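You operate a simulated robot arm through the tools that you are given. There is no shell and no other tool.

Carry out the task below with a simulated robot arm. There is one attempt and no reset: what you move stays moved.

## Task
Swap the can in the black fixture for the loose one; clamp it.
Fine: The loose one stands beside the fixture. The old can goes in the red REJECT tray.
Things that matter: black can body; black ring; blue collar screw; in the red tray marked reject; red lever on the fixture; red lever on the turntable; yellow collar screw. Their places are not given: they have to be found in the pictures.

Only the result counts: the job must be done as asked and must still hold three seconds after the hand-in. Knocking over, shifting, dropping, spilling or breaking anything else fails it.

## Robot
A 7-joint arm with a two-finger parallel gripper, fixed in place. Base frame: the origin is at the foot of the arm, x ahead of it, y to its left, z up; the work surface is at about z = 780. Lengths are in mm, angles in degrees, forces in N, time in s.
With the tool pointing down near the work surface it reaches from about 440 to 920 mm from the base axis. Its first joint turns from -143.0 to 143.0 degrees. Payload 3 kg.
The TCP is the grasp point between the finger pads, 30 mm short of the fingertips. In the tool frame z runs along the fingers and y along their closing line. Largest opening 94 mm; finger width 28, thickness 10; the body of the gripper, 50 by 96 mm, starts 55 mm behind the TCP.
Orientation is that of the tool frame in the base frame, as [roll, pitch, yaw] about the fixed x, y, z axes, in that order (R = Rz(yaw) Ry(pitch) Rx(roll)). With the fingers straight down and closing along the base's y, the tool's x points along the base's -x, its y along +y and its z along -z.

## Interface
- The arm moves only by the tool send_rows. Its argument "deltas" is a list of rows, each a list of 7 numbers: the turn, a rotation vector about the tool's x, y, z in degrees, then the shift along the tool's x, y, z in mm, then the finger opening in mm, from 0 to 94. In form: [[ax, ay, az, tx, ty, tz, grip], ...]. A call has 1 to 20 rows; each row is the pose to reach, as a shift and turn from the pose commanded when the call began, along the tool's axes at that moment. Each row takes 0.2 s and may step no farther than 50 mm and 8.6 degrees from the row before; otherwise, or with a gripper value out of range, the whole call is refused. A pose out of reach is approached as far as the arm can. The call stops where the force on the tool passes 90 N (or 10 N more than at its start, if that is more) or the arm is blocked; 0.2 s more then pass. The fingers move at their own pace (about 72 mm/s each) and stop on an object; they squeeze with about 43 N. The grip force told is the motor's: it shows also when the fingers shut on nothing. Time passes only in rows, and 0.2 s behind the last, so rows that repeat a pose let the fingers close. It gives the time, the measured TCP pose, the force on the tool (base axes), the opening and the grip force at its end, in the units of the frame above (readings bear some noise), with the torque about the TCP (base axes, N m) and any sound that the robot's microphone picked up, and new pictures: "pictures" is both (left out), scene, wrist or none.
- Cameras (640 x 400 px; columns grow to the right, rows downward): "scene" is fixed at [52, 502.4, 1525]; the picture's right is [0.54, -0.84, 0.00], its down [-0.72, -0.46, -0.51] and it looks along [0.43, 0.28, -0.86] (base axes); focal length 273 px, centre (320, 200). "wrist" rides on the gripper at [76, 14, -103] in the tool frame; the picture's right is [-0.18, 0.98, 0.00], its down [-0.75, -0.14, -0.64] and it looks along [-0.63, -0.12, 0.77] (tool axes); focal length 243 px, centre (320, 200).
- measure_at(camera, pixels): for up to 12 pixels [column, row] of the newest picture of that camera ("zoom" is the newest enlarged one), the place [x, y, z] in the base frame of the surface seen there, good to about 2 mm. No time passes.
- zoom(camera, box): a new picture of the part [left, top, right, bottom] of that camera's present view, enlarged. No time passes.
- close_job(): hands the job in; it is judged then, once.

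Unless the task says otherwise, let go and move clear before handing in.

The tools are called after "Emit:" as a command line: name --pt "numbers of a row" for each row, then --argument value for the rest, lists and objects as JSON in quotes. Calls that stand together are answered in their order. send_rows: Moves the arm, as the interface text tells. Its arguments: {"type":"object","properties":{"deltas":{"type":"array"},"pictures":{"type":"string","enum":["both","scene","wrist","none"]}},"required":["deltas"]} The other tools are called the same way: measure_at (camera, pixels) gives the place of the surface under pixels of a picture; zoom (camera, box) takes an enlarged picture of a part of a camera's view; close_job () hands the job in.

At the start:

```text
time_s: 0.0
position: [427.4, 616.3, 1096.4]
orientation: [-179.9, 0.0, -180.0]
contact_force: [0.0, 0.5, -0.8]
ft_torque: [0.0, -0.03, 0.02]
opening: 94.0
gripper_force: 0.0
```

scene: 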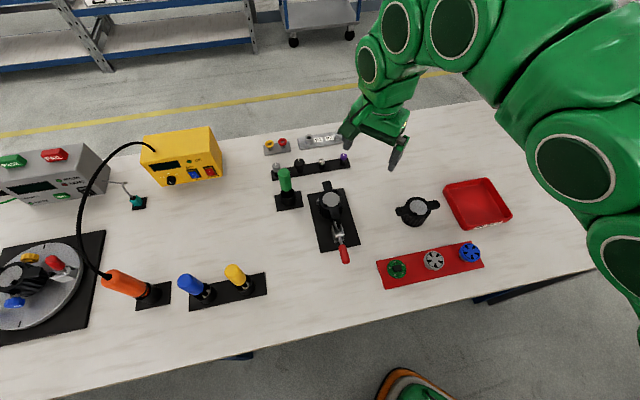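
wrist: 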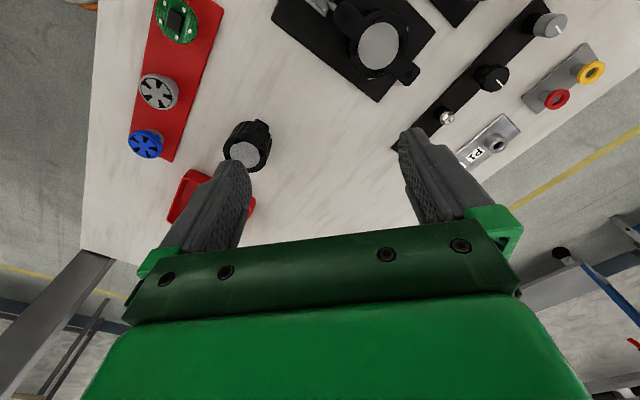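

The scene shows a black fixture around (332,210) with a can and red lever at (343,250), a loose can at (415,210), and the red tray at (478,203). I'll zoom in on these and measure.

Emit:
zoom --camera "scene" --box '[280, 150, 400, 280]'

Emit:
zoom --camera "scene" --box '[370, 160, 530, 300]'

Emit:
zoom --camera "scene" --box '[0, 220, 120, 350]'

Emit:
measure_at --camera "scene" --pixels '[[331, 200], [328, 187], [343, 250], [338, 230], [418, 206], [402, 212], [434, 205], [478, 203], [455, 190], [505, 215], [318, 240], [350, 235]]'

```text
3.08 times, centred on (340, 215) of scene
```

zoom: 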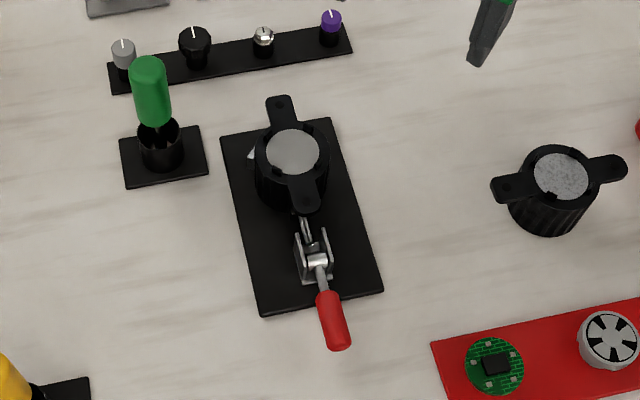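

```text
2.86 times, centred on (450, 230) of scene
```

zoom: 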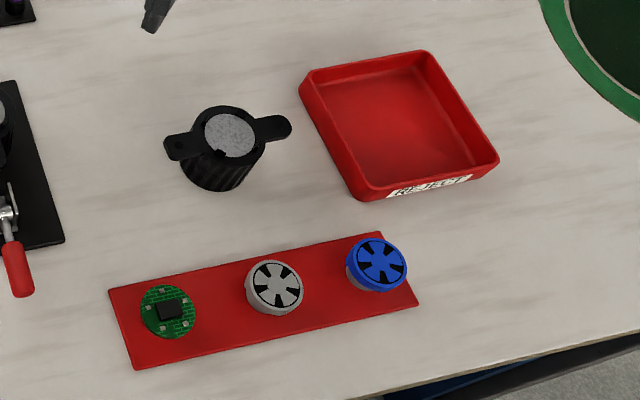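

```text
3.08 times, centred on (60, 285) of scene
```

zoom: 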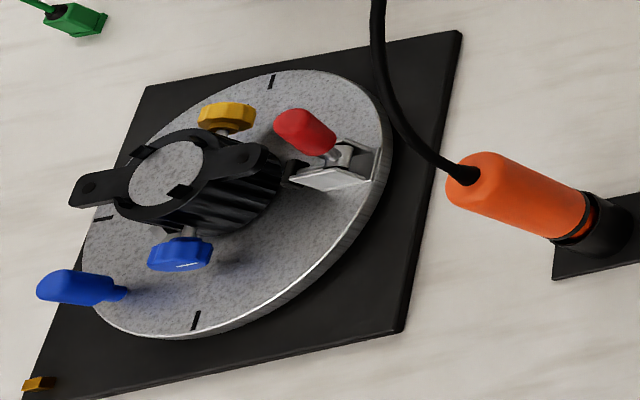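

```text
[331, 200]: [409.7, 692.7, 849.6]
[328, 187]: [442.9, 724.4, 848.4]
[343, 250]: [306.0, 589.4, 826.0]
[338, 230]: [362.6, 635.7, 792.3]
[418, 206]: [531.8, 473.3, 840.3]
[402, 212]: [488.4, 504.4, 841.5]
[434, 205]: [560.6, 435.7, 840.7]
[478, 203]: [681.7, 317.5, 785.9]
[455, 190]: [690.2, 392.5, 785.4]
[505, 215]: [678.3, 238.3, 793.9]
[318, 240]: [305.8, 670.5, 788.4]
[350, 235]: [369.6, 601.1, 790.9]
```

The fixture holds a can with a two-eared black ring, with a toggle clamp whose red lever lies outward. I'll look closer from the wrist camera before moving.

Emit:
zoom --camera "wrist" --box '[260, 0, 460, 120]'

Emit:
zoom --camera "scene" --box '[305, 175, 365, 270]'

Emit:
zoom --camera "scene" --box '[385, 180, 450, 240]'

```text
3.20 times, centred on (360, 60) of wrist
```

zoom: 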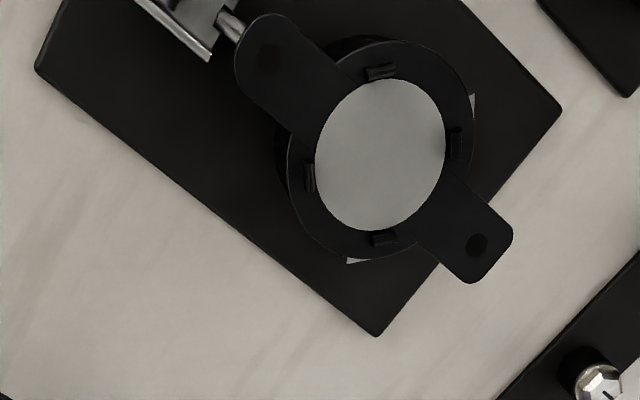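

```text
4.21 times, centred on (335, 222) of scene
```

zoom: 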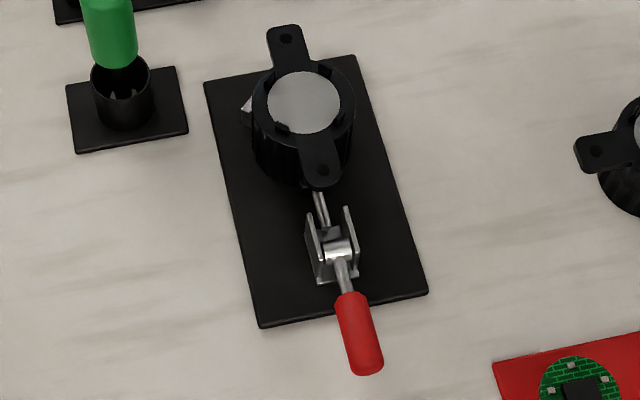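

```text
6.67 times, centred on (418, 210) of scene
```

zoom: 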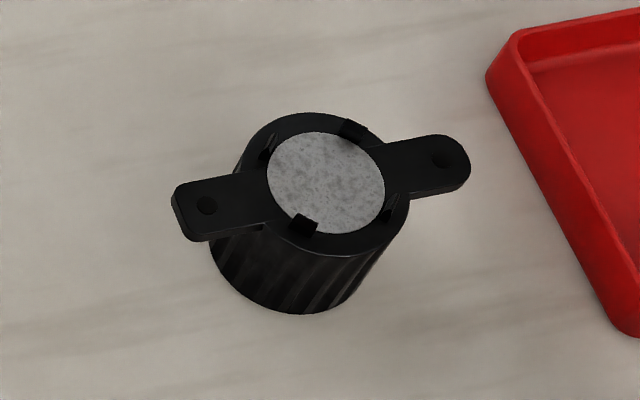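

The ears differ (one squared, one rounded), and bits of a silver V-block show behind the clamped can. I'll move the wrist camera closer for a better look at the clamp mechanism.

Emit:
send_rows --pt "0 0 0 20 8 15 94" --pt "0 0 0 40 16 35 94" --pt "0 0 0 60 24 55 94" --pt "0 0 0 80 32 75 94" --pt "0 0 0 100 40 95 94" --pt "0 0 0 120 50 120 94" --pt "0 0 0 140 58 140 94" --pt "0 0 0 160 66 160 94" --pt "0 0 0 160 66 160 94" --pictures "both"

```text
time_s: 2.0
position: [265.8, 683.4, 936.7]
orientation: [-180.0, 0.0, -180.0]
contact_force: [-0.8, -0.1, 0.2]
ft_torque: [-0.02, 0.0, 0.03]
opening: 93.9
gripper_force: 0.1
```

scene: 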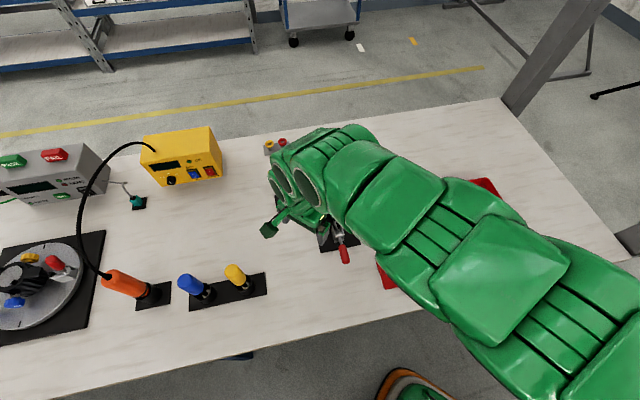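
wrist: 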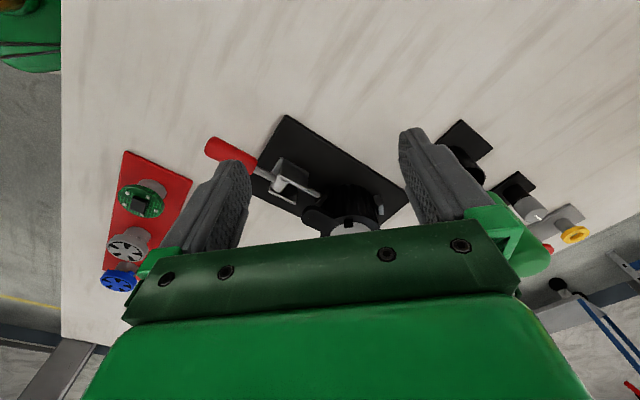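

The fixture is now near the wrist picture centre (300,190); zooming there.

Emit:
zoom --camera "wrist" --box '[200, 100, 410, 240]'

Emit:
measure_at --camera "wrist" --pixels '[[215, 145], [235, 153], [255, 170], [290, 165], [285, 186], [310, 190], [345, 222], [315, 215], [350, 195], [286, 116], [250, 180], [403, 190]]'

```text
2.86 times, centred on (305, 170) of wrist
```

zoom: 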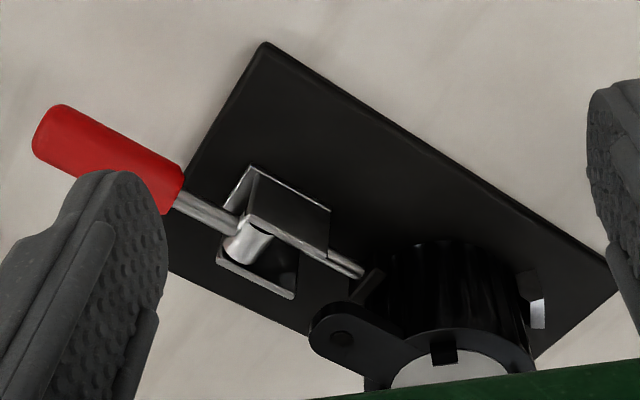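

```text
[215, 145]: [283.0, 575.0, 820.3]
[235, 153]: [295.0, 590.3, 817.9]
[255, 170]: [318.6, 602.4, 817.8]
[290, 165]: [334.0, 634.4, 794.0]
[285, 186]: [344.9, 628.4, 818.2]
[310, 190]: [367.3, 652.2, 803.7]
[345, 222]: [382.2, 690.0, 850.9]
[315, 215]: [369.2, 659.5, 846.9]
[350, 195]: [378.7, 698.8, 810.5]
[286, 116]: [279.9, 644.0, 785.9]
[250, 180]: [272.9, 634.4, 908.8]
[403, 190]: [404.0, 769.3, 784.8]
```

The lever lies outward, nearly horizontal, with the plunger rod pointing at the can. I need to see whether its tip touches the can, so I'll zoom tighter.

Emit:
zoom --camera "wrist" --box '[265, 145, 345, 215]'

Emit:
zoom --camera "scene" --box '[0, 235, 90, 320]'

```text
5.71 times, centred on (305, 180) of wrist
```

zoom: 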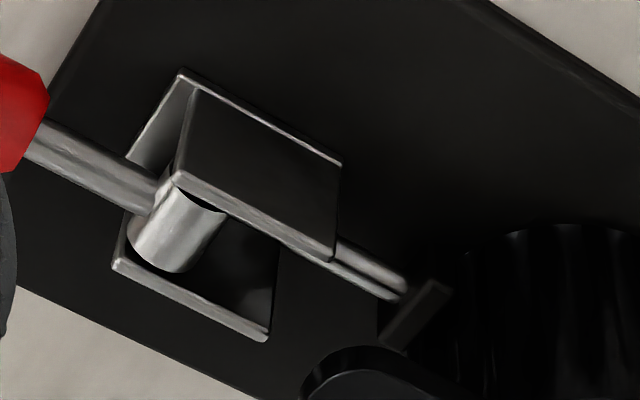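

```text
4.71 times, centred on (45, 278) of scene
```

zoom: 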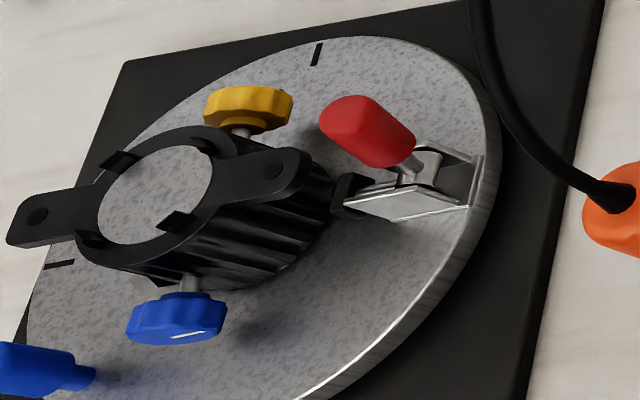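

On the turntable the lever is upright with its pad close to its bracket, while here the lever is out and the rod is extended, so lever out looks clamped. I'll yaw 45° and view the fixture from its side to see the V-block, plunger and ring heights.

Emit:
send_rows --pt "0 0 7.5 -12 9 4 94" --pt "0 0 15 -24 18 8 94" --pt "0 0 22.5 -36 27 12 94" --pt "0 0 30 -48 36 16 94" --pt "0 0 37.5 -60 44 20 94" --pt "0 0 45 -73 52 24 94" --pt "0 0 45 -73 52 24 94" --pictures "both"

```text
time_s: 3.6
position: [340.0, 735.2, 914.5]
orientation: [-179.9, 0.0, 135.0]
contact_force: [0.4, -0.1, -0.1]
ft_torque: [0.01, -0.02, 0.01]
opening: 94.0
gripper_force: 0.0
```

scene: 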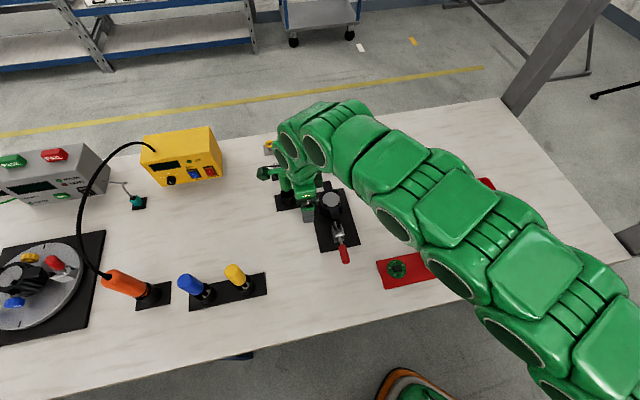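
wrist: 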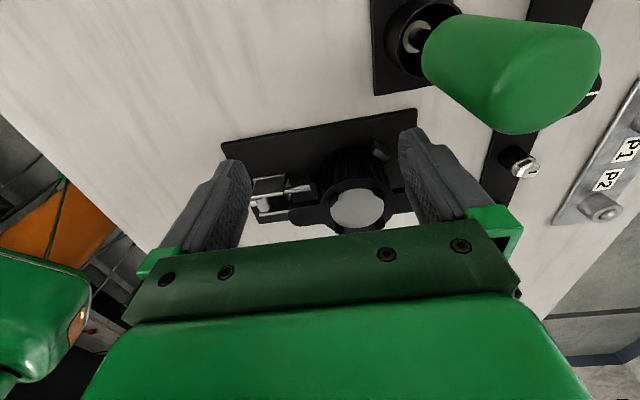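

The fixture now shows between the fingers at (300,190) from the side; the green screwdriver stands near at (510,70). Zooming on the fixture.

Emit:
zoom --camera "wrist" --box '[240, 130, 410, 240]'

Emit:
measure_at --camera "wrist" --pixels '[[378, 153], [383, 160], [330, 205], [356, 208], [356, 188], [330, 165], [310, 187], [265, 188], [296, 190], [305, 215], [500, 110], [420, 40]]'

Emit:
measure_at --camera "scene" --pixels '[[55, 262], [50, 258], [65, 268], [72, 270], [285, 178], [283, 170], [30, 275], [288, 198]]'

```text
3.64 times, centred on (325, 185) of wrist
```

zoom: 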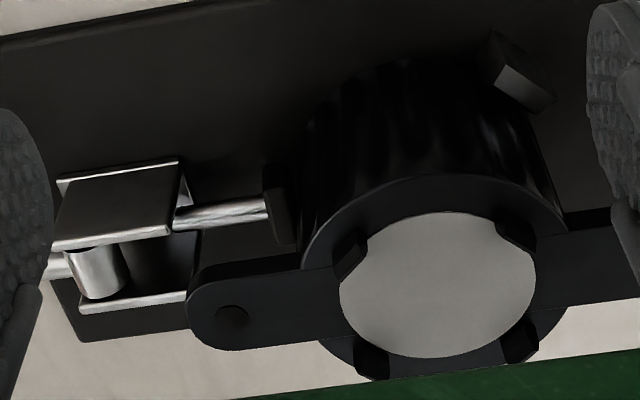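

```text
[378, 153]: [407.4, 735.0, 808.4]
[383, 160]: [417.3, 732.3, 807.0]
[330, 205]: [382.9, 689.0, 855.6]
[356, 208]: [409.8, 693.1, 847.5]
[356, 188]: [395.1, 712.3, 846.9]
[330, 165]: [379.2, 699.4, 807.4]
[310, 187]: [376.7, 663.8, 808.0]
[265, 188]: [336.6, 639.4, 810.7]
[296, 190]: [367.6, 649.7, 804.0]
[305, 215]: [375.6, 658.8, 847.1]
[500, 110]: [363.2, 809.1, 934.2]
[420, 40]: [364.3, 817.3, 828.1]
```

```text
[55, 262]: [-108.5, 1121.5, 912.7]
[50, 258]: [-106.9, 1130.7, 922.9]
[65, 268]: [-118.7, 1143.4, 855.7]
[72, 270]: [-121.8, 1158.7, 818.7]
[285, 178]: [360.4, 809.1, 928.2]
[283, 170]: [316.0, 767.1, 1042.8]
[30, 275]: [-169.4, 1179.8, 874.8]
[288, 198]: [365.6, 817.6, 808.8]
```

The plunger pad at (312,187) touches the can body, so the lever-out state is clamped; V-block stubs top out at z≈808. I'll measure the lever and bracket more precisely.

Emit:
zoom --camera "scene" --box '[315, 185, 365, 270]'

Emit:
measure_at --camera "scene" --pixels '[[339, 239], [341, 243], [342, 247], [344, 251], [345, 255], [346, 259], [347, 262], [340, 250], [348, 249], [338, 233], [337, 229], [331, 200]]'

```text
4.71 times, centred on (340, 228) of scene
```

zoom: 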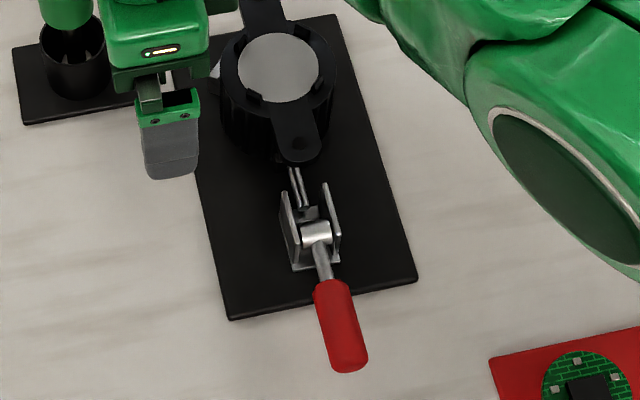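

```text
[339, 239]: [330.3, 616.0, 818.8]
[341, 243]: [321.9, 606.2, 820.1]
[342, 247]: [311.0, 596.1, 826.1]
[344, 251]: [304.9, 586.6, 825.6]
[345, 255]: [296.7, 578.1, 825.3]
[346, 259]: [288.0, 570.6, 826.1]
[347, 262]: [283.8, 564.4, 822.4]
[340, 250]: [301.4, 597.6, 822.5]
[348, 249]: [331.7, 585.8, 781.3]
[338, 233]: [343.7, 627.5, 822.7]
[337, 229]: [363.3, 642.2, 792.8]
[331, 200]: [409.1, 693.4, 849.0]
```

Lever centreline runs through (305,587)–(288,571) at z≈817, pivot near (343,628). I'll move above the handle with the closing line across the clamp axis (yaw 45), fingers open, keeping high.

Emit:
send_rows --pt "0 0 0 -20 -35 -10 94" --pt "0 0 0 -40 -70 -20 94" --pt "0 0 7.5 -50 -85 -25 94" --pt "0 0 15 -60 -100 -30 94" --pt "0 0 22.5 -66 -110 -30 94" --pt "0 0 30 -72 -120 -30 94" --pt "0 0 37.5 -76 -130 -30 94" --pt "0 0 45 -79 -140 -30 94" --pt "0 0 52.5 -79 -140 -30 94" --pt "0 0 60 -79 -140 -30 94" --pt "0 0 67.5 -79 -140 -30 94" --pt "0 0 75 -79 -140 -30 94" --pt "0 0 82.5 -79 -140 -30 94" --pt "0 0 90 -79 -140 -30 94" --pt "0 0 90 -79 -140 -30 94" --pictures "both"

```text
time_s: 6.8
position: [298.3, 525.3, 933.8]
orientation: [-179.8, -0.2, 45.2]
contact_force: [-0.2, 1.1, 0.3]
ft_torque: [-0.05, 0.01, 0.01]
opening: 94.1
gripper_force: 0.1
out of reach, approached as far as the arm can: row 13, 14, 15
```

scene: 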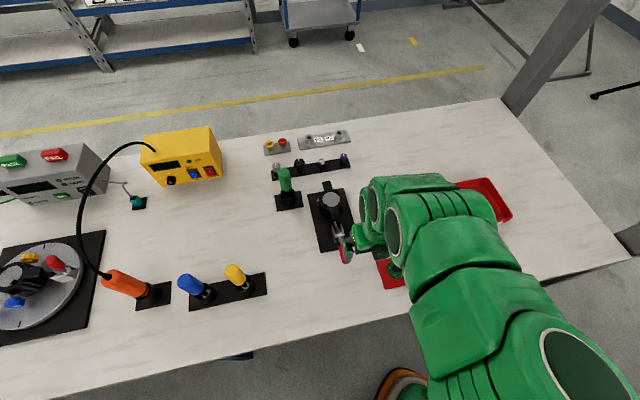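
wrist: 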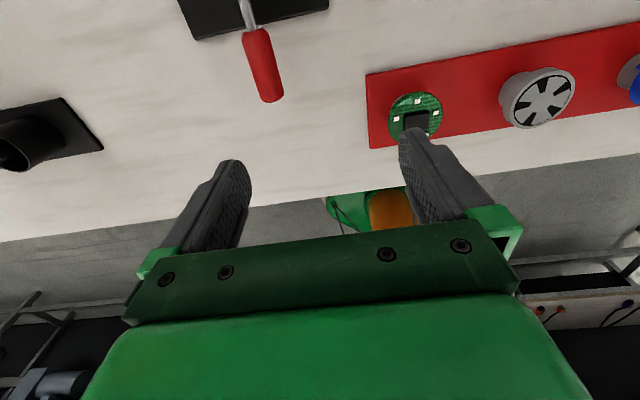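

The yaw 45 pose hits a wrist limit (rows 13–15 out of reach), so I'll use the opposite yaw, 225, which should be mid-range. First I turn back 90° in place.

Emit:
send_rows --pt "0 0 -8 0 0 0 94" --pt "0 0 -16 0 0 0 94" --pt "0 0 -24 0 0 0 94" --pt "0 0 -32 0 0 0 94" --pt "0 0 -40 0 0 0 94" --pt "0 0 -48 0 0 0 94" --pt "0 0 -56 0 0 0 94" --pt "0 0 -64 0 0 0 94" --pt "0 0 -72 0 0 0 94" --pt "0 0 -80 0 0 0 94" --pt "0 0 -85 0 0 0 94" --pt "0 0 -90 0 0 0 94" --pt "0 0 -90 0 0 0 94" --pictures "none"

```text
time_s: 9.6
position: [298.9, 524.0, 933.1]
orientation: [180.0, 0.0, 135.1]
contact_force: [0.1, 0.0, 0.5]
ft_torque: [-0.07, 0.02, -0.01]
opening: 94.3
gripper_force: 0.2
```

The arm is back at yaw 135 at (299,524,933). Now turn on to yaw 225 and shift over the handle point (297,580).

Emit:
send_rows --pt "0 0 -8 4 4 0 94" --pt "0 0 -16 8 7 0 94" --pt "0 0 -24 12 10 0 94" --pt "0 0 -32 15 14 0 94" --pt "0 0 -40 19 17 0 94" --pt "0 0 -48 23 20 0 94" --pt "0 0 -56 26 24 0 94" --pt "0 0 -64 30 28 0 94" --pt "0 0 -72 34 31 0 94" --pt "0 0 -80 38 35 0 94" --pt "0 0 -85 41 38 0 94" --pt "0 0 -90 41 38 0 94" --pt "0 0 -90 41 38 0 94" --pictures "both"

```text
time_s: 12.4
position: [296.1, 579.2, 932.6]
orientation: [-179.9, 0.0, -134.9]
contact_force: [-1.0, -0.7, 0.1]
ft_torque: [0.02, 0.0, -0.04]
opening: 94.2
gripper_force: 0.1
```

scene: 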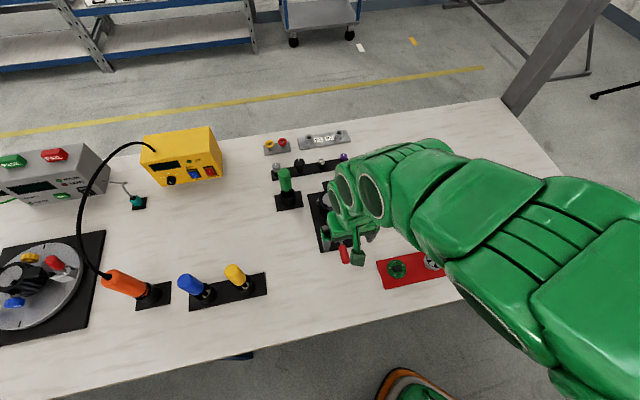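
wrist: 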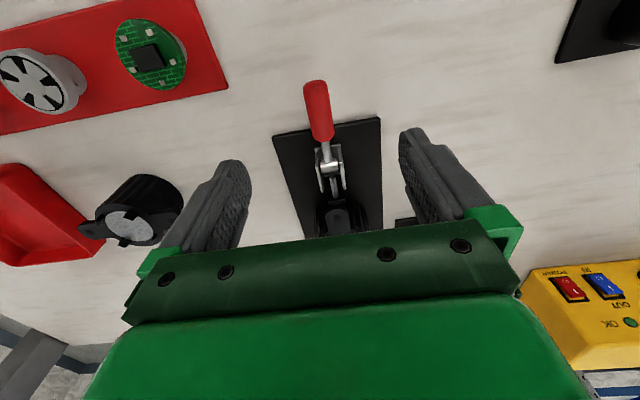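

Yaw −135 reached at (296,579,933); the handle lies between the fingers in view at (317,110). Measuring the handle centreline precisely.

Emit:
zoom --camera "wrist" --box '[270, 70, 390, 240]'

Emit:
measure_at --camera "wrist" --pixels '[[316, 85], [318, 100], [320, 115], [322, 130], [324, 145], [327, 155], [330, 167], [307, 105], [331, 105], [336, 190], [340, 215], [325, 165]]'

```text
2.35 times, centred on (330, 155) of wrist
```

zoom: 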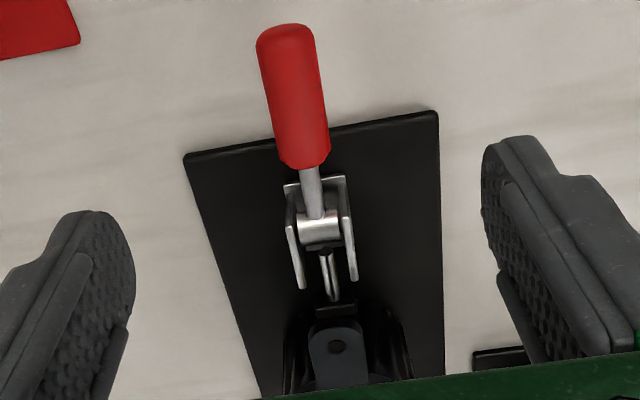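

```text
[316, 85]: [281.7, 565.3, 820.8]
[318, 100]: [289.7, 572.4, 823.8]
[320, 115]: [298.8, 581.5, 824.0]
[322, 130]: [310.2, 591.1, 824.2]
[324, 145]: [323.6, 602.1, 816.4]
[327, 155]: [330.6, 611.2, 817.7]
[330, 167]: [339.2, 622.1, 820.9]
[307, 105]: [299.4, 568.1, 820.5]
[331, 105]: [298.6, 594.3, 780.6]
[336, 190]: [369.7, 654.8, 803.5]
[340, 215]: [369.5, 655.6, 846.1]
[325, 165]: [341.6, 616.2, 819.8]
```

The handle centreline passes directly under the TCP (x−y≈−283), centre z≈815. I'll descend to z≈819 and close on the handle.

Emit:
send_rows --pt "0 0 0 0 0 25 94" --pt "0 0 0 0 0 50 94" --pt "0 0 0 0 0 75 94" --pt "0 0 0 0 0 95 94" --pt "0 0 0 0 0 108 94" --pt "0 0 0 0 0 113 94" --pt "0 0 0 0 0 113 60" --pt "0 0 0 0 0 113 40" --pt "0 0 0 0 0 113 25" --pt "0 0 0 0 0 113 10" --pt "0 0 0 0 0 113 5" --pt "0 0 0 0 0 113 5" --pictures "both"

```text
time_s: 15.0
position: [296.4, 579.5, 821.0]
orientation: [-180.0, -0.1, -135.0]
contact_force: [18.3, -17.5, 1.1]
ft_torque: [-0.02, -0.02, -0.05]
opening: 23.8
gripper_force: 45.5
```

scene: 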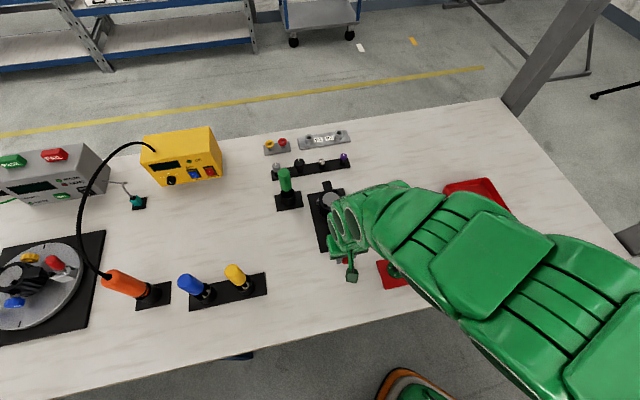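
wrist: 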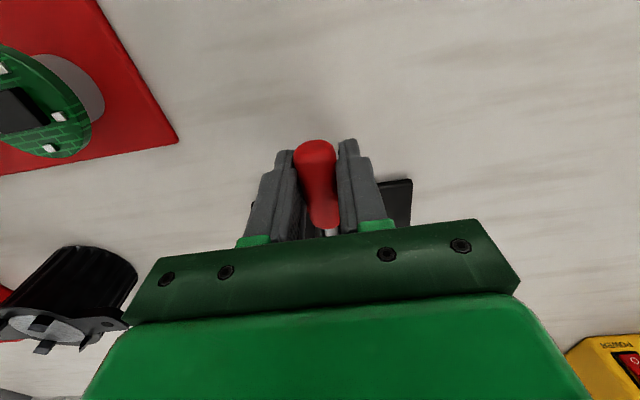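

The handle is gripped (opening 23.8, 45 N) with about 25 N lateral push, so I'll shift ~1.5 mm toward −v and begin lifting the lever along its arc in small steps.

Emit:
send_rows --pt "0 0 0 0 -1.5 0 5" --pt "0 0 0 0 -1.5 -2.8 5" --pt "0 0 0 -0.24 -1.5 -5.6 5" --pt "0 0 0 -0.6 -1.5 -8.4 5" --pt "0 0 0 -1 -1.5 -11.1 5" --pt "0 0 0 -2.2 -1.5 -16.6 5" --pictures "both"

```text
time_s: 16.4
position: [297.2, 581.2, 836.1]
orientation: [180.0, -0.1, -134.9]
contact_force: [-20.7, -8.0, -17.1]
ft_torque: [-0.89, 0.98, 0.08]
opening: 20.8
gripper_force: 44.9
```

scene: 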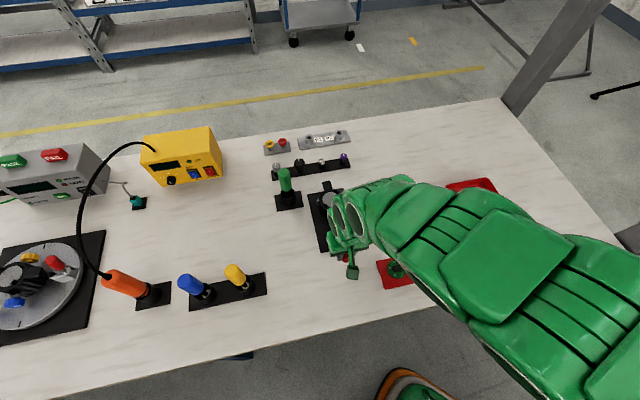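
wrist: 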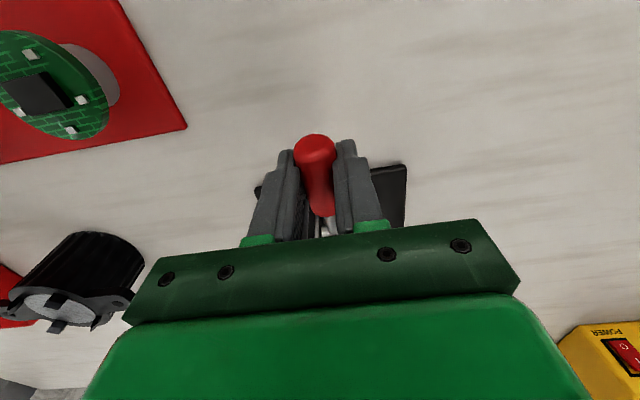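

The lever is moving (handle steeper in view), with a 1.3 N·m torsion building at the pads. I'll continue the arc, tilting the tool with the lever to relieve it.

Emit:
send_rows --pt "0 5 0 0 0.3 0 5" --pt "0 5 0 -1.4 0.3 -5.3 5" --pt "0 10 0 -4.2 0.3 -10.4 5" --pt "0 15 0 -7.4 0.3 -15.2 5" --pt "0 15 0 -7.4 0.3 -15.2 5" --pictures "both"

```text
time_s: 17.6
position: [303.8, 585.8, 850.5]
orientation: [-180.0, -15.1, -135.1]
contact_force: [-21.8, -5.4, -3.3]
ft_torque: [-0.5, 0.73, 0.16]
opening: 20.4
gripper_force: 44.6
```

scene: 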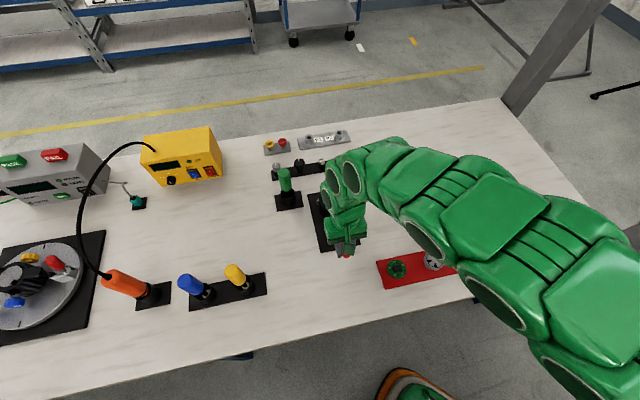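
wrist: 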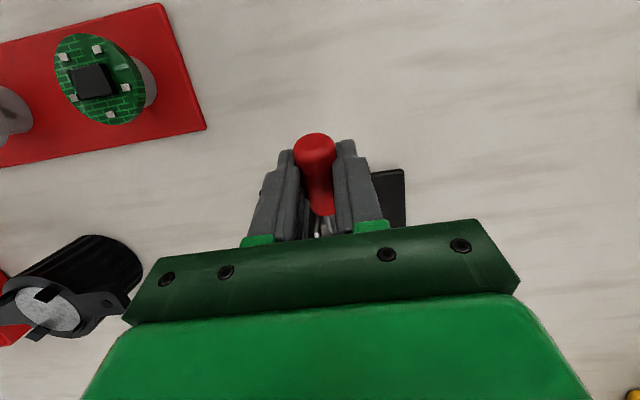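

The lever is at about 30° with lower torque but a 19 N pull outward. I'll continue to ~50°, correcting about 1 mm outward.

Emit:
send_rows --pt "0 0 0 0.8 0.5 0 5" --pt "0 3.75 0 -1.4 0.5 -5.1 5" --pt "0 7.5 0 -4.1 0.5 -10.2 5" --pt "0 11.25 0 -7.2 0.5 -15.1 5" --pt "0 15 0 -10.7 0.5 -19.7 5" --pt "0 15 0 -10.7 0.5 -19.7 5" --pictures "both"

```text
time_s: 19.0
position: [314.7, 596.8, 867.7]
orientation: [-180.0, -30.1, -135.1]
contact_force: [-13.8, -16.4, -2.5]
ft_torque: [-0.9, 0.86, 0.03]
opening: 20.9
gripper_force: 44.4
```

scene: 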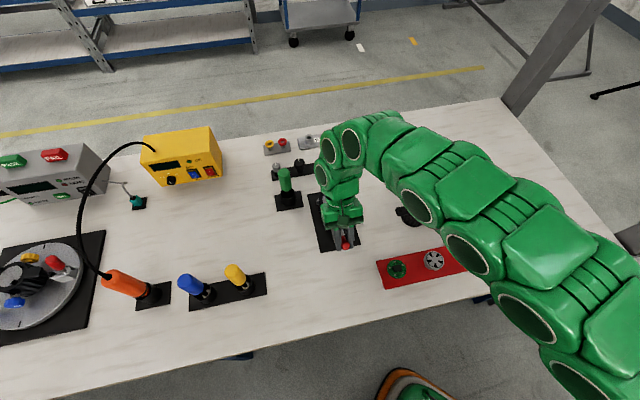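
wrist: 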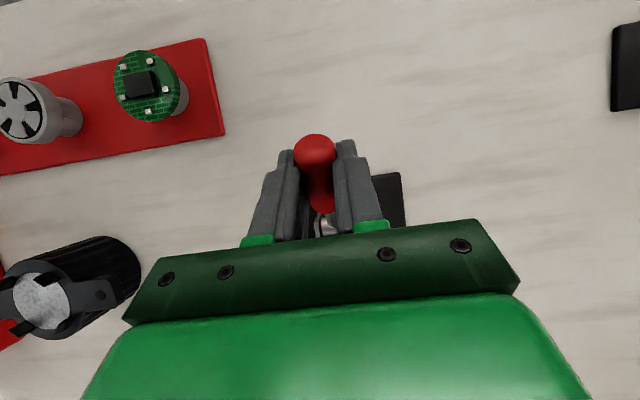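

At ~50°, mostly a tangential resistance of ~18 N with no slip (opening 20.9). Continue toward 70°.

Emit:
send_rows --pt "0 2.5 0 -2.5 0 -5.2 5" --pt "0 5 0 -5.4 0 -10.1 5" --pt "0 7.5 0 -8.8 0 -14.8 5" --pt "0 10 0 -12.5 0 -19.1 5" --pt "0 10 0 -12.5 0 -19.1 5" --pictures "both"

```text
time_s: 20.2
position: [325.0, 608.4, 878.5]
orientation: [-180.0, -37.5, -135.0]
contact_force: [-8.5, -7.5, 2.5]
ft_torque: [-0.51, 0.48, -0.02]
opening: 20.9
gripper_force: 44.9
out of reach, approached as far as the arm can: row 4, 5
```

scene: 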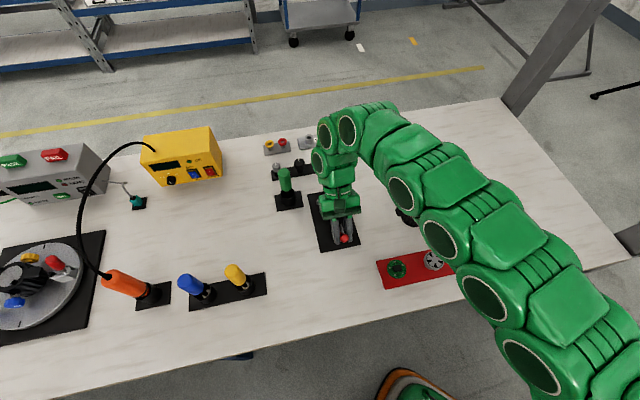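
wrist: 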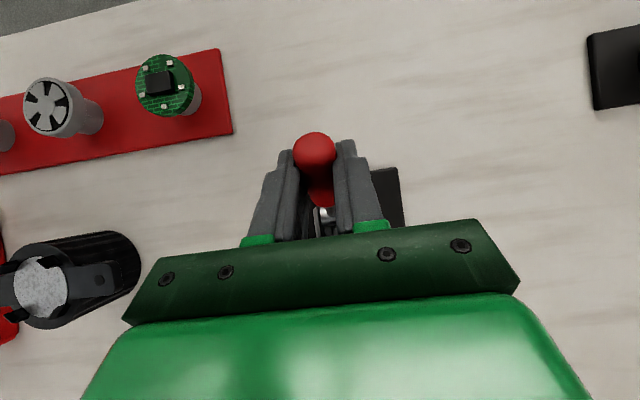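

The arm hit a reach limit at tilt 37.5° with the lever ≈65°. I'll zoom to see the clamp and plunger state before continuing.

Emit:
zoom --camera "wrist" --box '[260, 120, 410, 240]'

Emit:
zoom --camera "scene" --box '[300, 180, 380, 270]'

```text
3.33 times, centred on (335, 180) of wrist
```

zoom: 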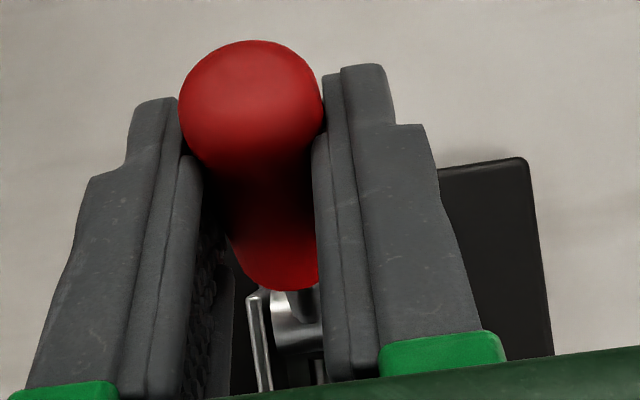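

```text
4.44 times, centred on (340, 225) of scene
```

zoom: 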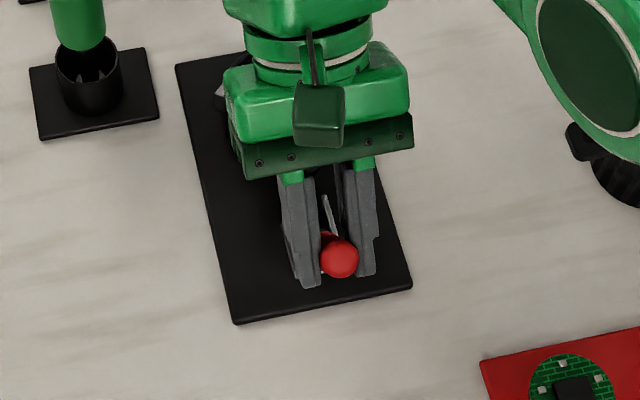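

Hand geometry is clear. I'll go on to ~75° while relaxing the tilt so the arm stays in reach, watching for the end stop.

Emit:
send_rows --pt "0 -3.5 0 -2.3 0 -4.8 5" --pt "0 -7.5 0 -5 0 -9.4 5" --pt "0 -7.5 0 -5 0 -9.4 5" --pictures "wrist"

```text
time_s: 21.0
position: [332.8, 614.1, 880.5]
orientation: [-180.0, -32.3, -135.0]
contact_force: [-10.6, -9.3, -3.6]
ft_torque: [-0.71, 0.69, -0.01]
opening: 21.0
gripper_force: 44.9
```

wrist: 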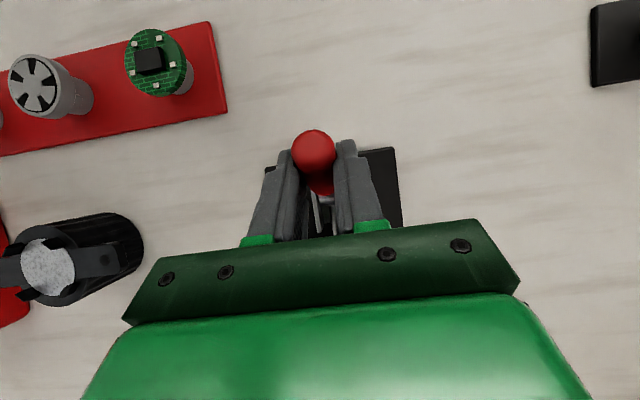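

Forces remain small (no end stop yet). Continue to ~90° in steps.

Emit:
send_rows --pt "0 -4.4 0 -3.3 0 -3.9 5" --pt "0 -8.4 0 -7 0 -7.4 5" --pt "0 -8.4 0 -7 0 -7.4 5" --pictures "wrist"

```text
time_s: 21.8
position: [340.5, 621.7, 883.1]
orientation: [-180.0, -24.2, -135.1]
contact_force: [-6.7, -12.8, -4.3]
ft_torque: [-0.54, 0.3, 0.05]
opening: 20.7
gripper_force: 45.2
```

wrist: 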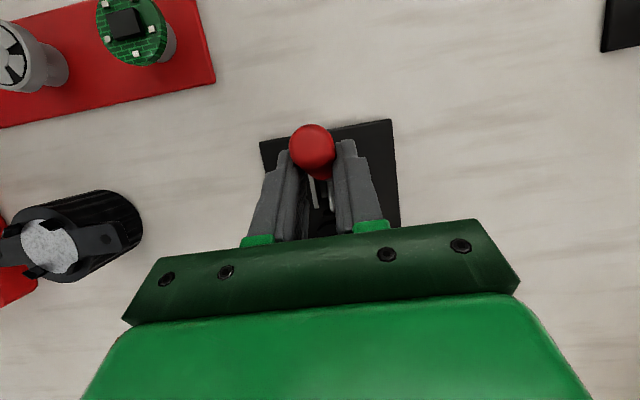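

Still no stop at ~85°. Zooming between the fingers to see the plunger.

Emit:
zoom --camera "wrist" --box '[270, 115, 380, 240]'

Emit:
measure_at --camera "wrist" --pixels '[[312, 145], [313, 190], [325, 190], [322, 205], [318, 215], [322, 180]]'

```text
3.20 times, centred on (325, 178) of wrist
```

zoom: 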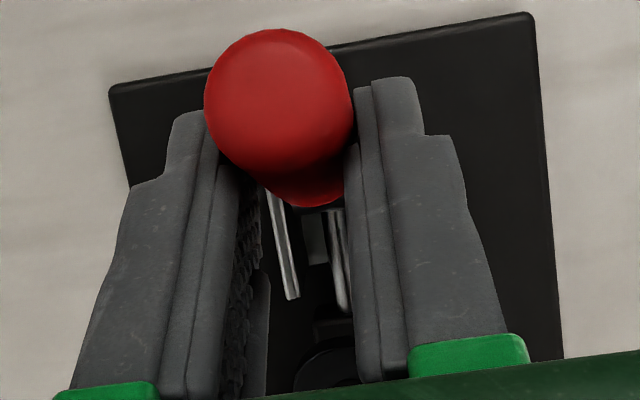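

```text
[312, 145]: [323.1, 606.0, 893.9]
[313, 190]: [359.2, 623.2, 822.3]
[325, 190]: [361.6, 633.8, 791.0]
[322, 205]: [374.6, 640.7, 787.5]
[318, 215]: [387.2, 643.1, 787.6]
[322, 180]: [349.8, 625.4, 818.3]
```

The handle tip reads (323,606,894), lever ≈80°, still leaning outward. Continue the arc a bit further.

Emit:
send_rows --pt "0 -4 0 -4.4 0 -2.5 5" --pt "0 -8 0 -9 0 -4.5 5" --pt "0 -8 0 -9 0 -4.5 5" --pictures "wrist"

```text
time_s: 22.6
position: [345.4, 627.7, 883.6]
orientation: [179.9, -16.2, -135.0]
contact_force: [-22.3, -37.3, 12.0]
ft_torque: [-1.32, 0.88, 0.2]
opening: 20.9
gripper_force: 44.9
```

wrist: 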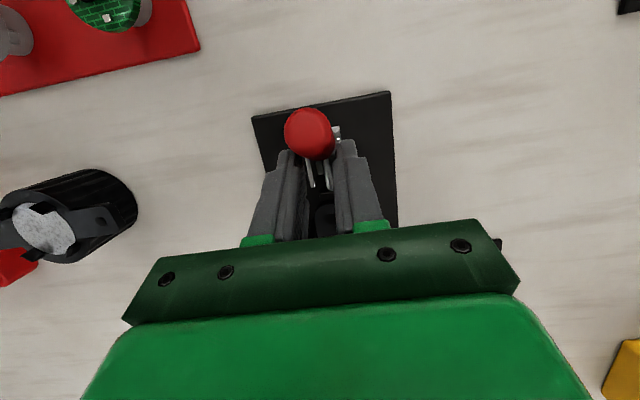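

The resisting force jumped to ~43 N along −u, so the lever has reached its open stop. I'll back off 2 mm and open the fingers.

Emit:
send_rows --pt "0 0 0 2 0 0 5" --pt "0 0 0 2.5 0 0 5" --pt "0 0 0 2.5 0 0 40" --pt "0 0 0 2.5 0 0 60" --pt "0 0 0 2.5 0 0 60" --pictures "both"

```text
time_s: 23.8
position: [343.9, 626.1, 885.0]
orientation: [179.9, -16.0, -134.9]
contact_force: [0.1, -0.3, -0.1]
ft_torque: [-0.03, 0.03, 0.01]
opening: 60.0
gripper_force: 0.1
```

scene: 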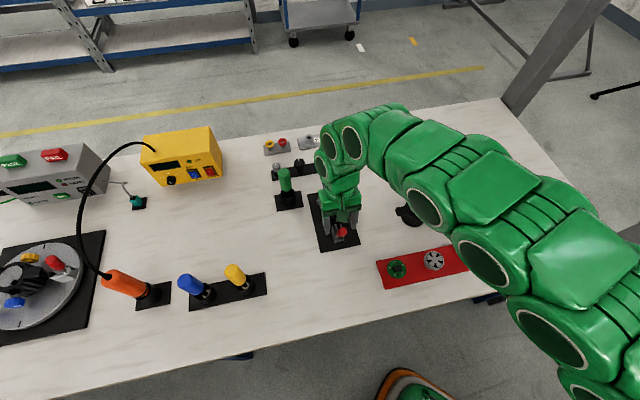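
wrist: 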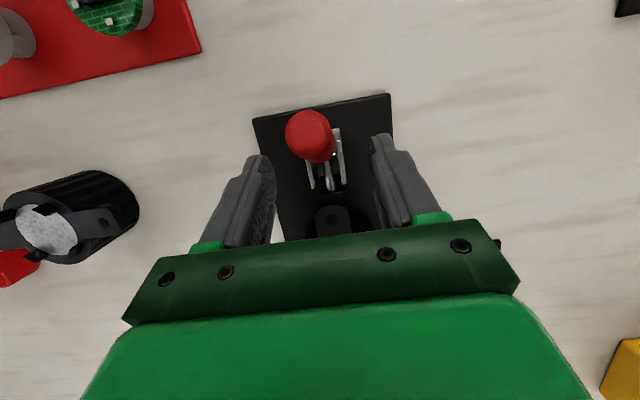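

Emit:
zoom --camera "wrist" --box '[250, 90, 400, 240]'

Emit:
measure_at --camera "wrist" --pixels '[[308, 125], [315, 150], [320, 158], [322, 175], [325, 190], [330, 200], [332, 215], [335, 235], [345, 180], [310, 175]]'

```text
2.67 times, centred on (325, 165) of wrist
```

zoom: 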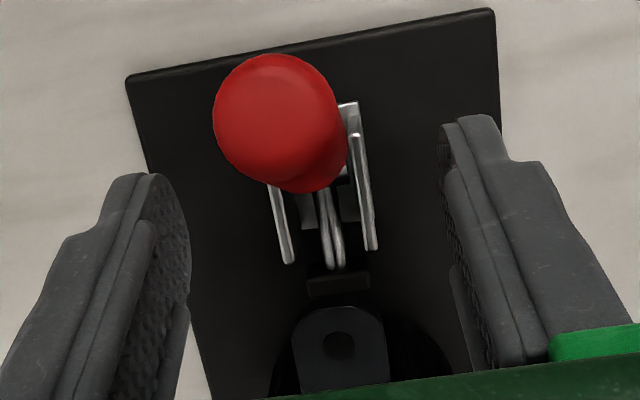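

```text
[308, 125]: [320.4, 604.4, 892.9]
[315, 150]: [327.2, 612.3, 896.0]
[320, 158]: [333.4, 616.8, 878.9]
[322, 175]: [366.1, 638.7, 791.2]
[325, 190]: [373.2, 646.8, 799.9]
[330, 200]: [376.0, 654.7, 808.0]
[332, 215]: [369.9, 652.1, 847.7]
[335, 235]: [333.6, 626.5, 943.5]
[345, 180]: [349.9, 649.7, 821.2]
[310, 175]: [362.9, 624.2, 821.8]
```

The lever stays open on release, leaning slightly outward (tip ≈(324,608,896)), much like the turntable one. I'll rise clear of it and level the tool.

Emit:
send_rows --pt "0 0 0 6 0 -20 70" --pt "0 0 0 11 0 -40 94" --pt "0 0 0 17 0 -60 94" --pt "0 0 0 22 0 -80 94" --pt "0 -8 0 28 0 -100 94" --pt "0 -16 0 34 0 -118 94" --pt "0 -16 0 34 0 -118 94" --pictures "wrist"

```text
time_s: 25.4
position: [342.6, 628.4, 1008.4]
orientation: [-180.0, 0.0, -135.0]
contact_force: [-0.3, 0.9, 0.5]
ft_torque: [0.02, 0.02, 0.01]
opening: 94.0
gripper_force: 0.0
```

wrist: 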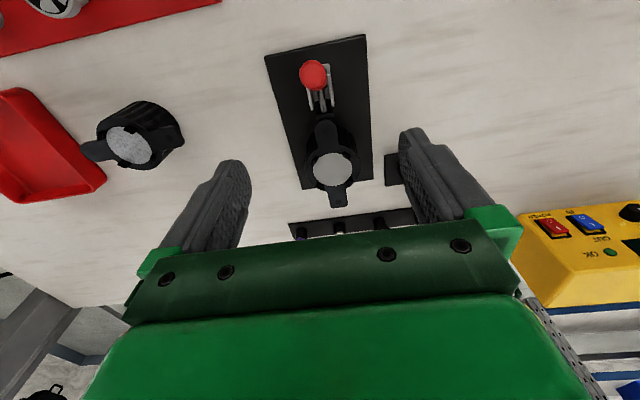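

From here both cans are visible: clamped can at (333,168), loose can at (133,147). Measuring both centres, ears and the clamp.

Emit:
zoom --camera "wrist" --box '[260, 30, 400, 220]'

Emit:
measure_at --camera "wrist" --pixels '[[333, 168], [309, 168], [357, 165], [324, 130], [338, 200], [314, 153], [346, 150], [323, 107], [333, 188], [332, 148]]'

Emit:
zoom --camera "wrist" --box '[60, 80, 220, 190]'

Emit:
measure_at --camera "wrist" --pixels '[[130, 147], [95, 151], [175, 138], [150, 143], [108, 148], [128, 166], [134, 127], [45, 150], [20, 100], [90, 180], [40, 200], [10, 170]]'

```text
2.11 times, centred on (330, 125) of wrist
```

zoom: 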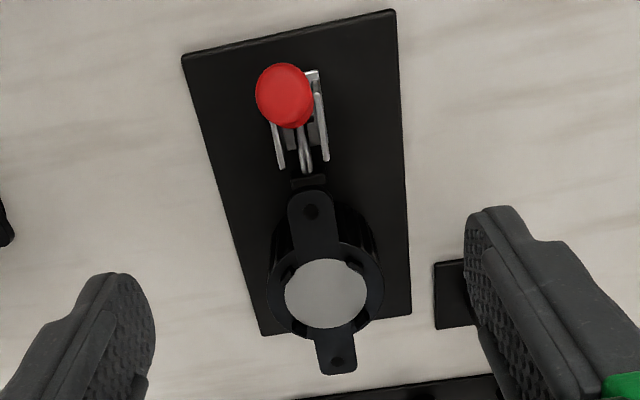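

```text
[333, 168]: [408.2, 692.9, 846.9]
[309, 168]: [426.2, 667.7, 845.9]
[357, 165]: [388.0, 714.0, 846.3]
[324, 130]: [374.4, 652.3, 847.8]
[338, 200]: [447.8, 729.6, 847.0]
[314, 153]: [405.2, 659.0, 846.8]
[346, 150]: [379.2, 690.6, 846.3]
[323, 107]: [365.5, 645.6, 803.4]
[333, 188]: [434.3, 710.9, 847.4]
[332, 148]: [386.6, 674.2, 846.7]
```

```text
3.64 times, centred on (140, 135) of wrist
```

zoom: 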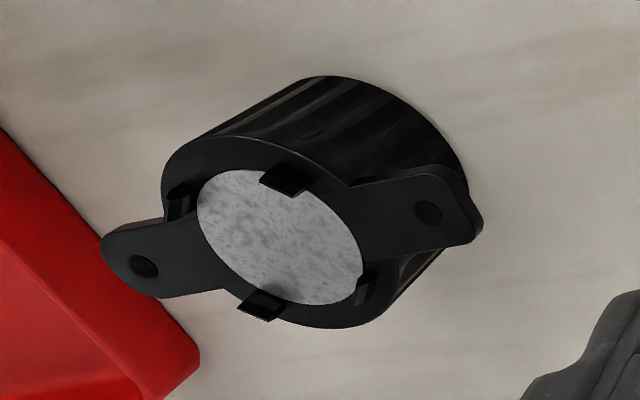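

```text
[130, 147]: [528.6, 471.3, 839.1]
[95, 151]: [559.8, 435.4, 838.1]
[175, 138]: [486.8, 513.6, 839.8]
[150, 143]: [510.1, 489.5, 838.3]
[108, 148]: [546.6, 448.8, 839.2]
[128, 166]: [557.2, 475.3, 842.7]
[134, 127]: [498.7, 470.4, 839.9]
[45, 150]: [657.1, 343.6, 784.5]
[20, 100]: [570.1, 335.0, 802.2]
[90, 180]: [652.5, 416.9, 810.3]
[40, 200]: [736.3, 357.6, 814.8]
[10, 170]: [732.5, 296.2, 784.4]
```

The pad has retracted ~20 mm from the can body. Next I'll check how far the V-block stubs reach sideways so the fingers miss them.

Emit:
zoom --camera "scene" --box '[300, 180, 370, 240]'

Emit:
measure_at --camera "scene" --pixels '[[317, 201], [318, 200], [319, 199], [317, 203], [320, 210], [331, 202], [430, 210], [434, 205], [402, 212], [418, 206]]'

Emit:
zoom --camera "wrist" --box '[290, 110, 380, 210]'

```text
6.67 times, centred on (335, 210) of scene
```

zoom: 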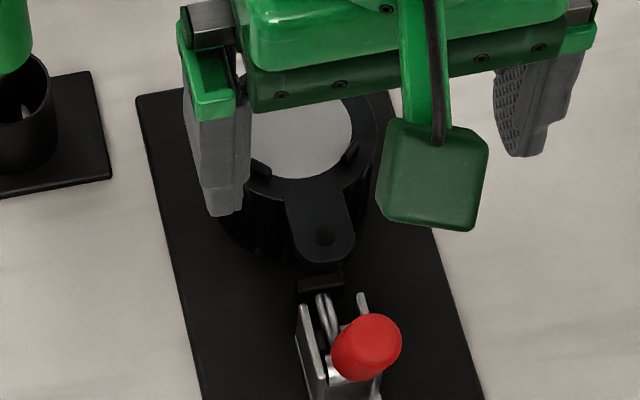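

```text
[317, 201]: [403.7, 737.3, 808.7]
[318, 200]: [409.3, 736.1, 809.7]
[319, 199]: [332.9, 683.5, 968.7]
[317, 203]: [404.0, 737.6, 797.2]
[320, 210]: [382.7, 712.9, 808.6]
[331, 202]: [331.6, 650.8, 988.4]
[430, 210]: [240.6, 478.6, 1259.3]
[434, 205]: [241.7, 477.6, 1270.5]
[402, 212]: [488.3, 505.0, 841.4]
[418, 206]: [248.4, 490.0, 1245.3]
```

```text
4.00 times, centred on (335, 160) of wrist
```

zoom: 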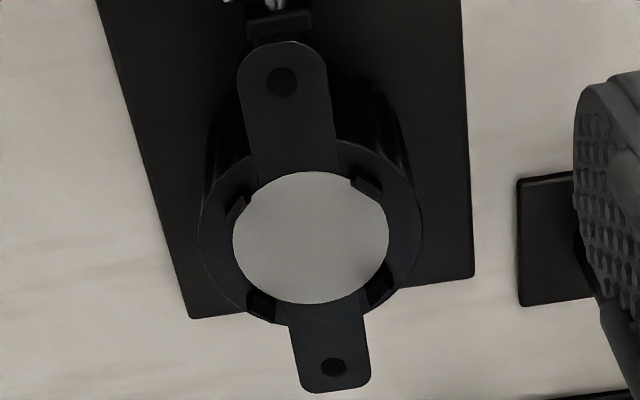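

V-block corner is at ~28 mm along the axis, so fingers (±14 mm) will miss it. I'll move over the clamped can at z≈950 and check alignment.

Emit:
send_rows --pt "0 0 0 -23 0 0 94" --pt "0 0 0 -46 -0.5 10 94" --pt "0 0 0 -69 -1 25 94" --pt "0 0 0 -92 -1.3 45 94" --pt "0 0 0 -92 -1.3 58 94" --pt "0 0 0 -92 -1.3 58 94" --pictures "both"

```text
time_s: 26.8
position: [409.6, 690.3, 950.4]
orientation: [-180.0, -0.1, -135.0]
contact_force: [0.6, -0.2, 0.1]
ft_torque: [0.01, 0.0, -0.03]
opening: 94.0
gripper_force: 0.1
```

scene: 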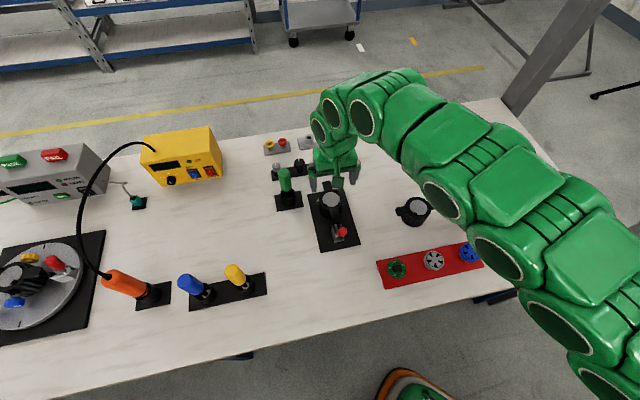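
wrist: 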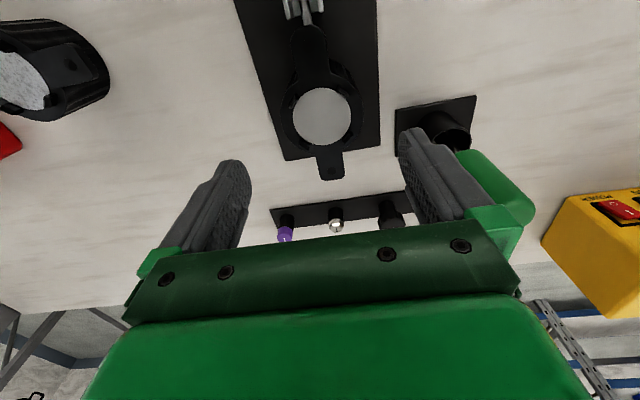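

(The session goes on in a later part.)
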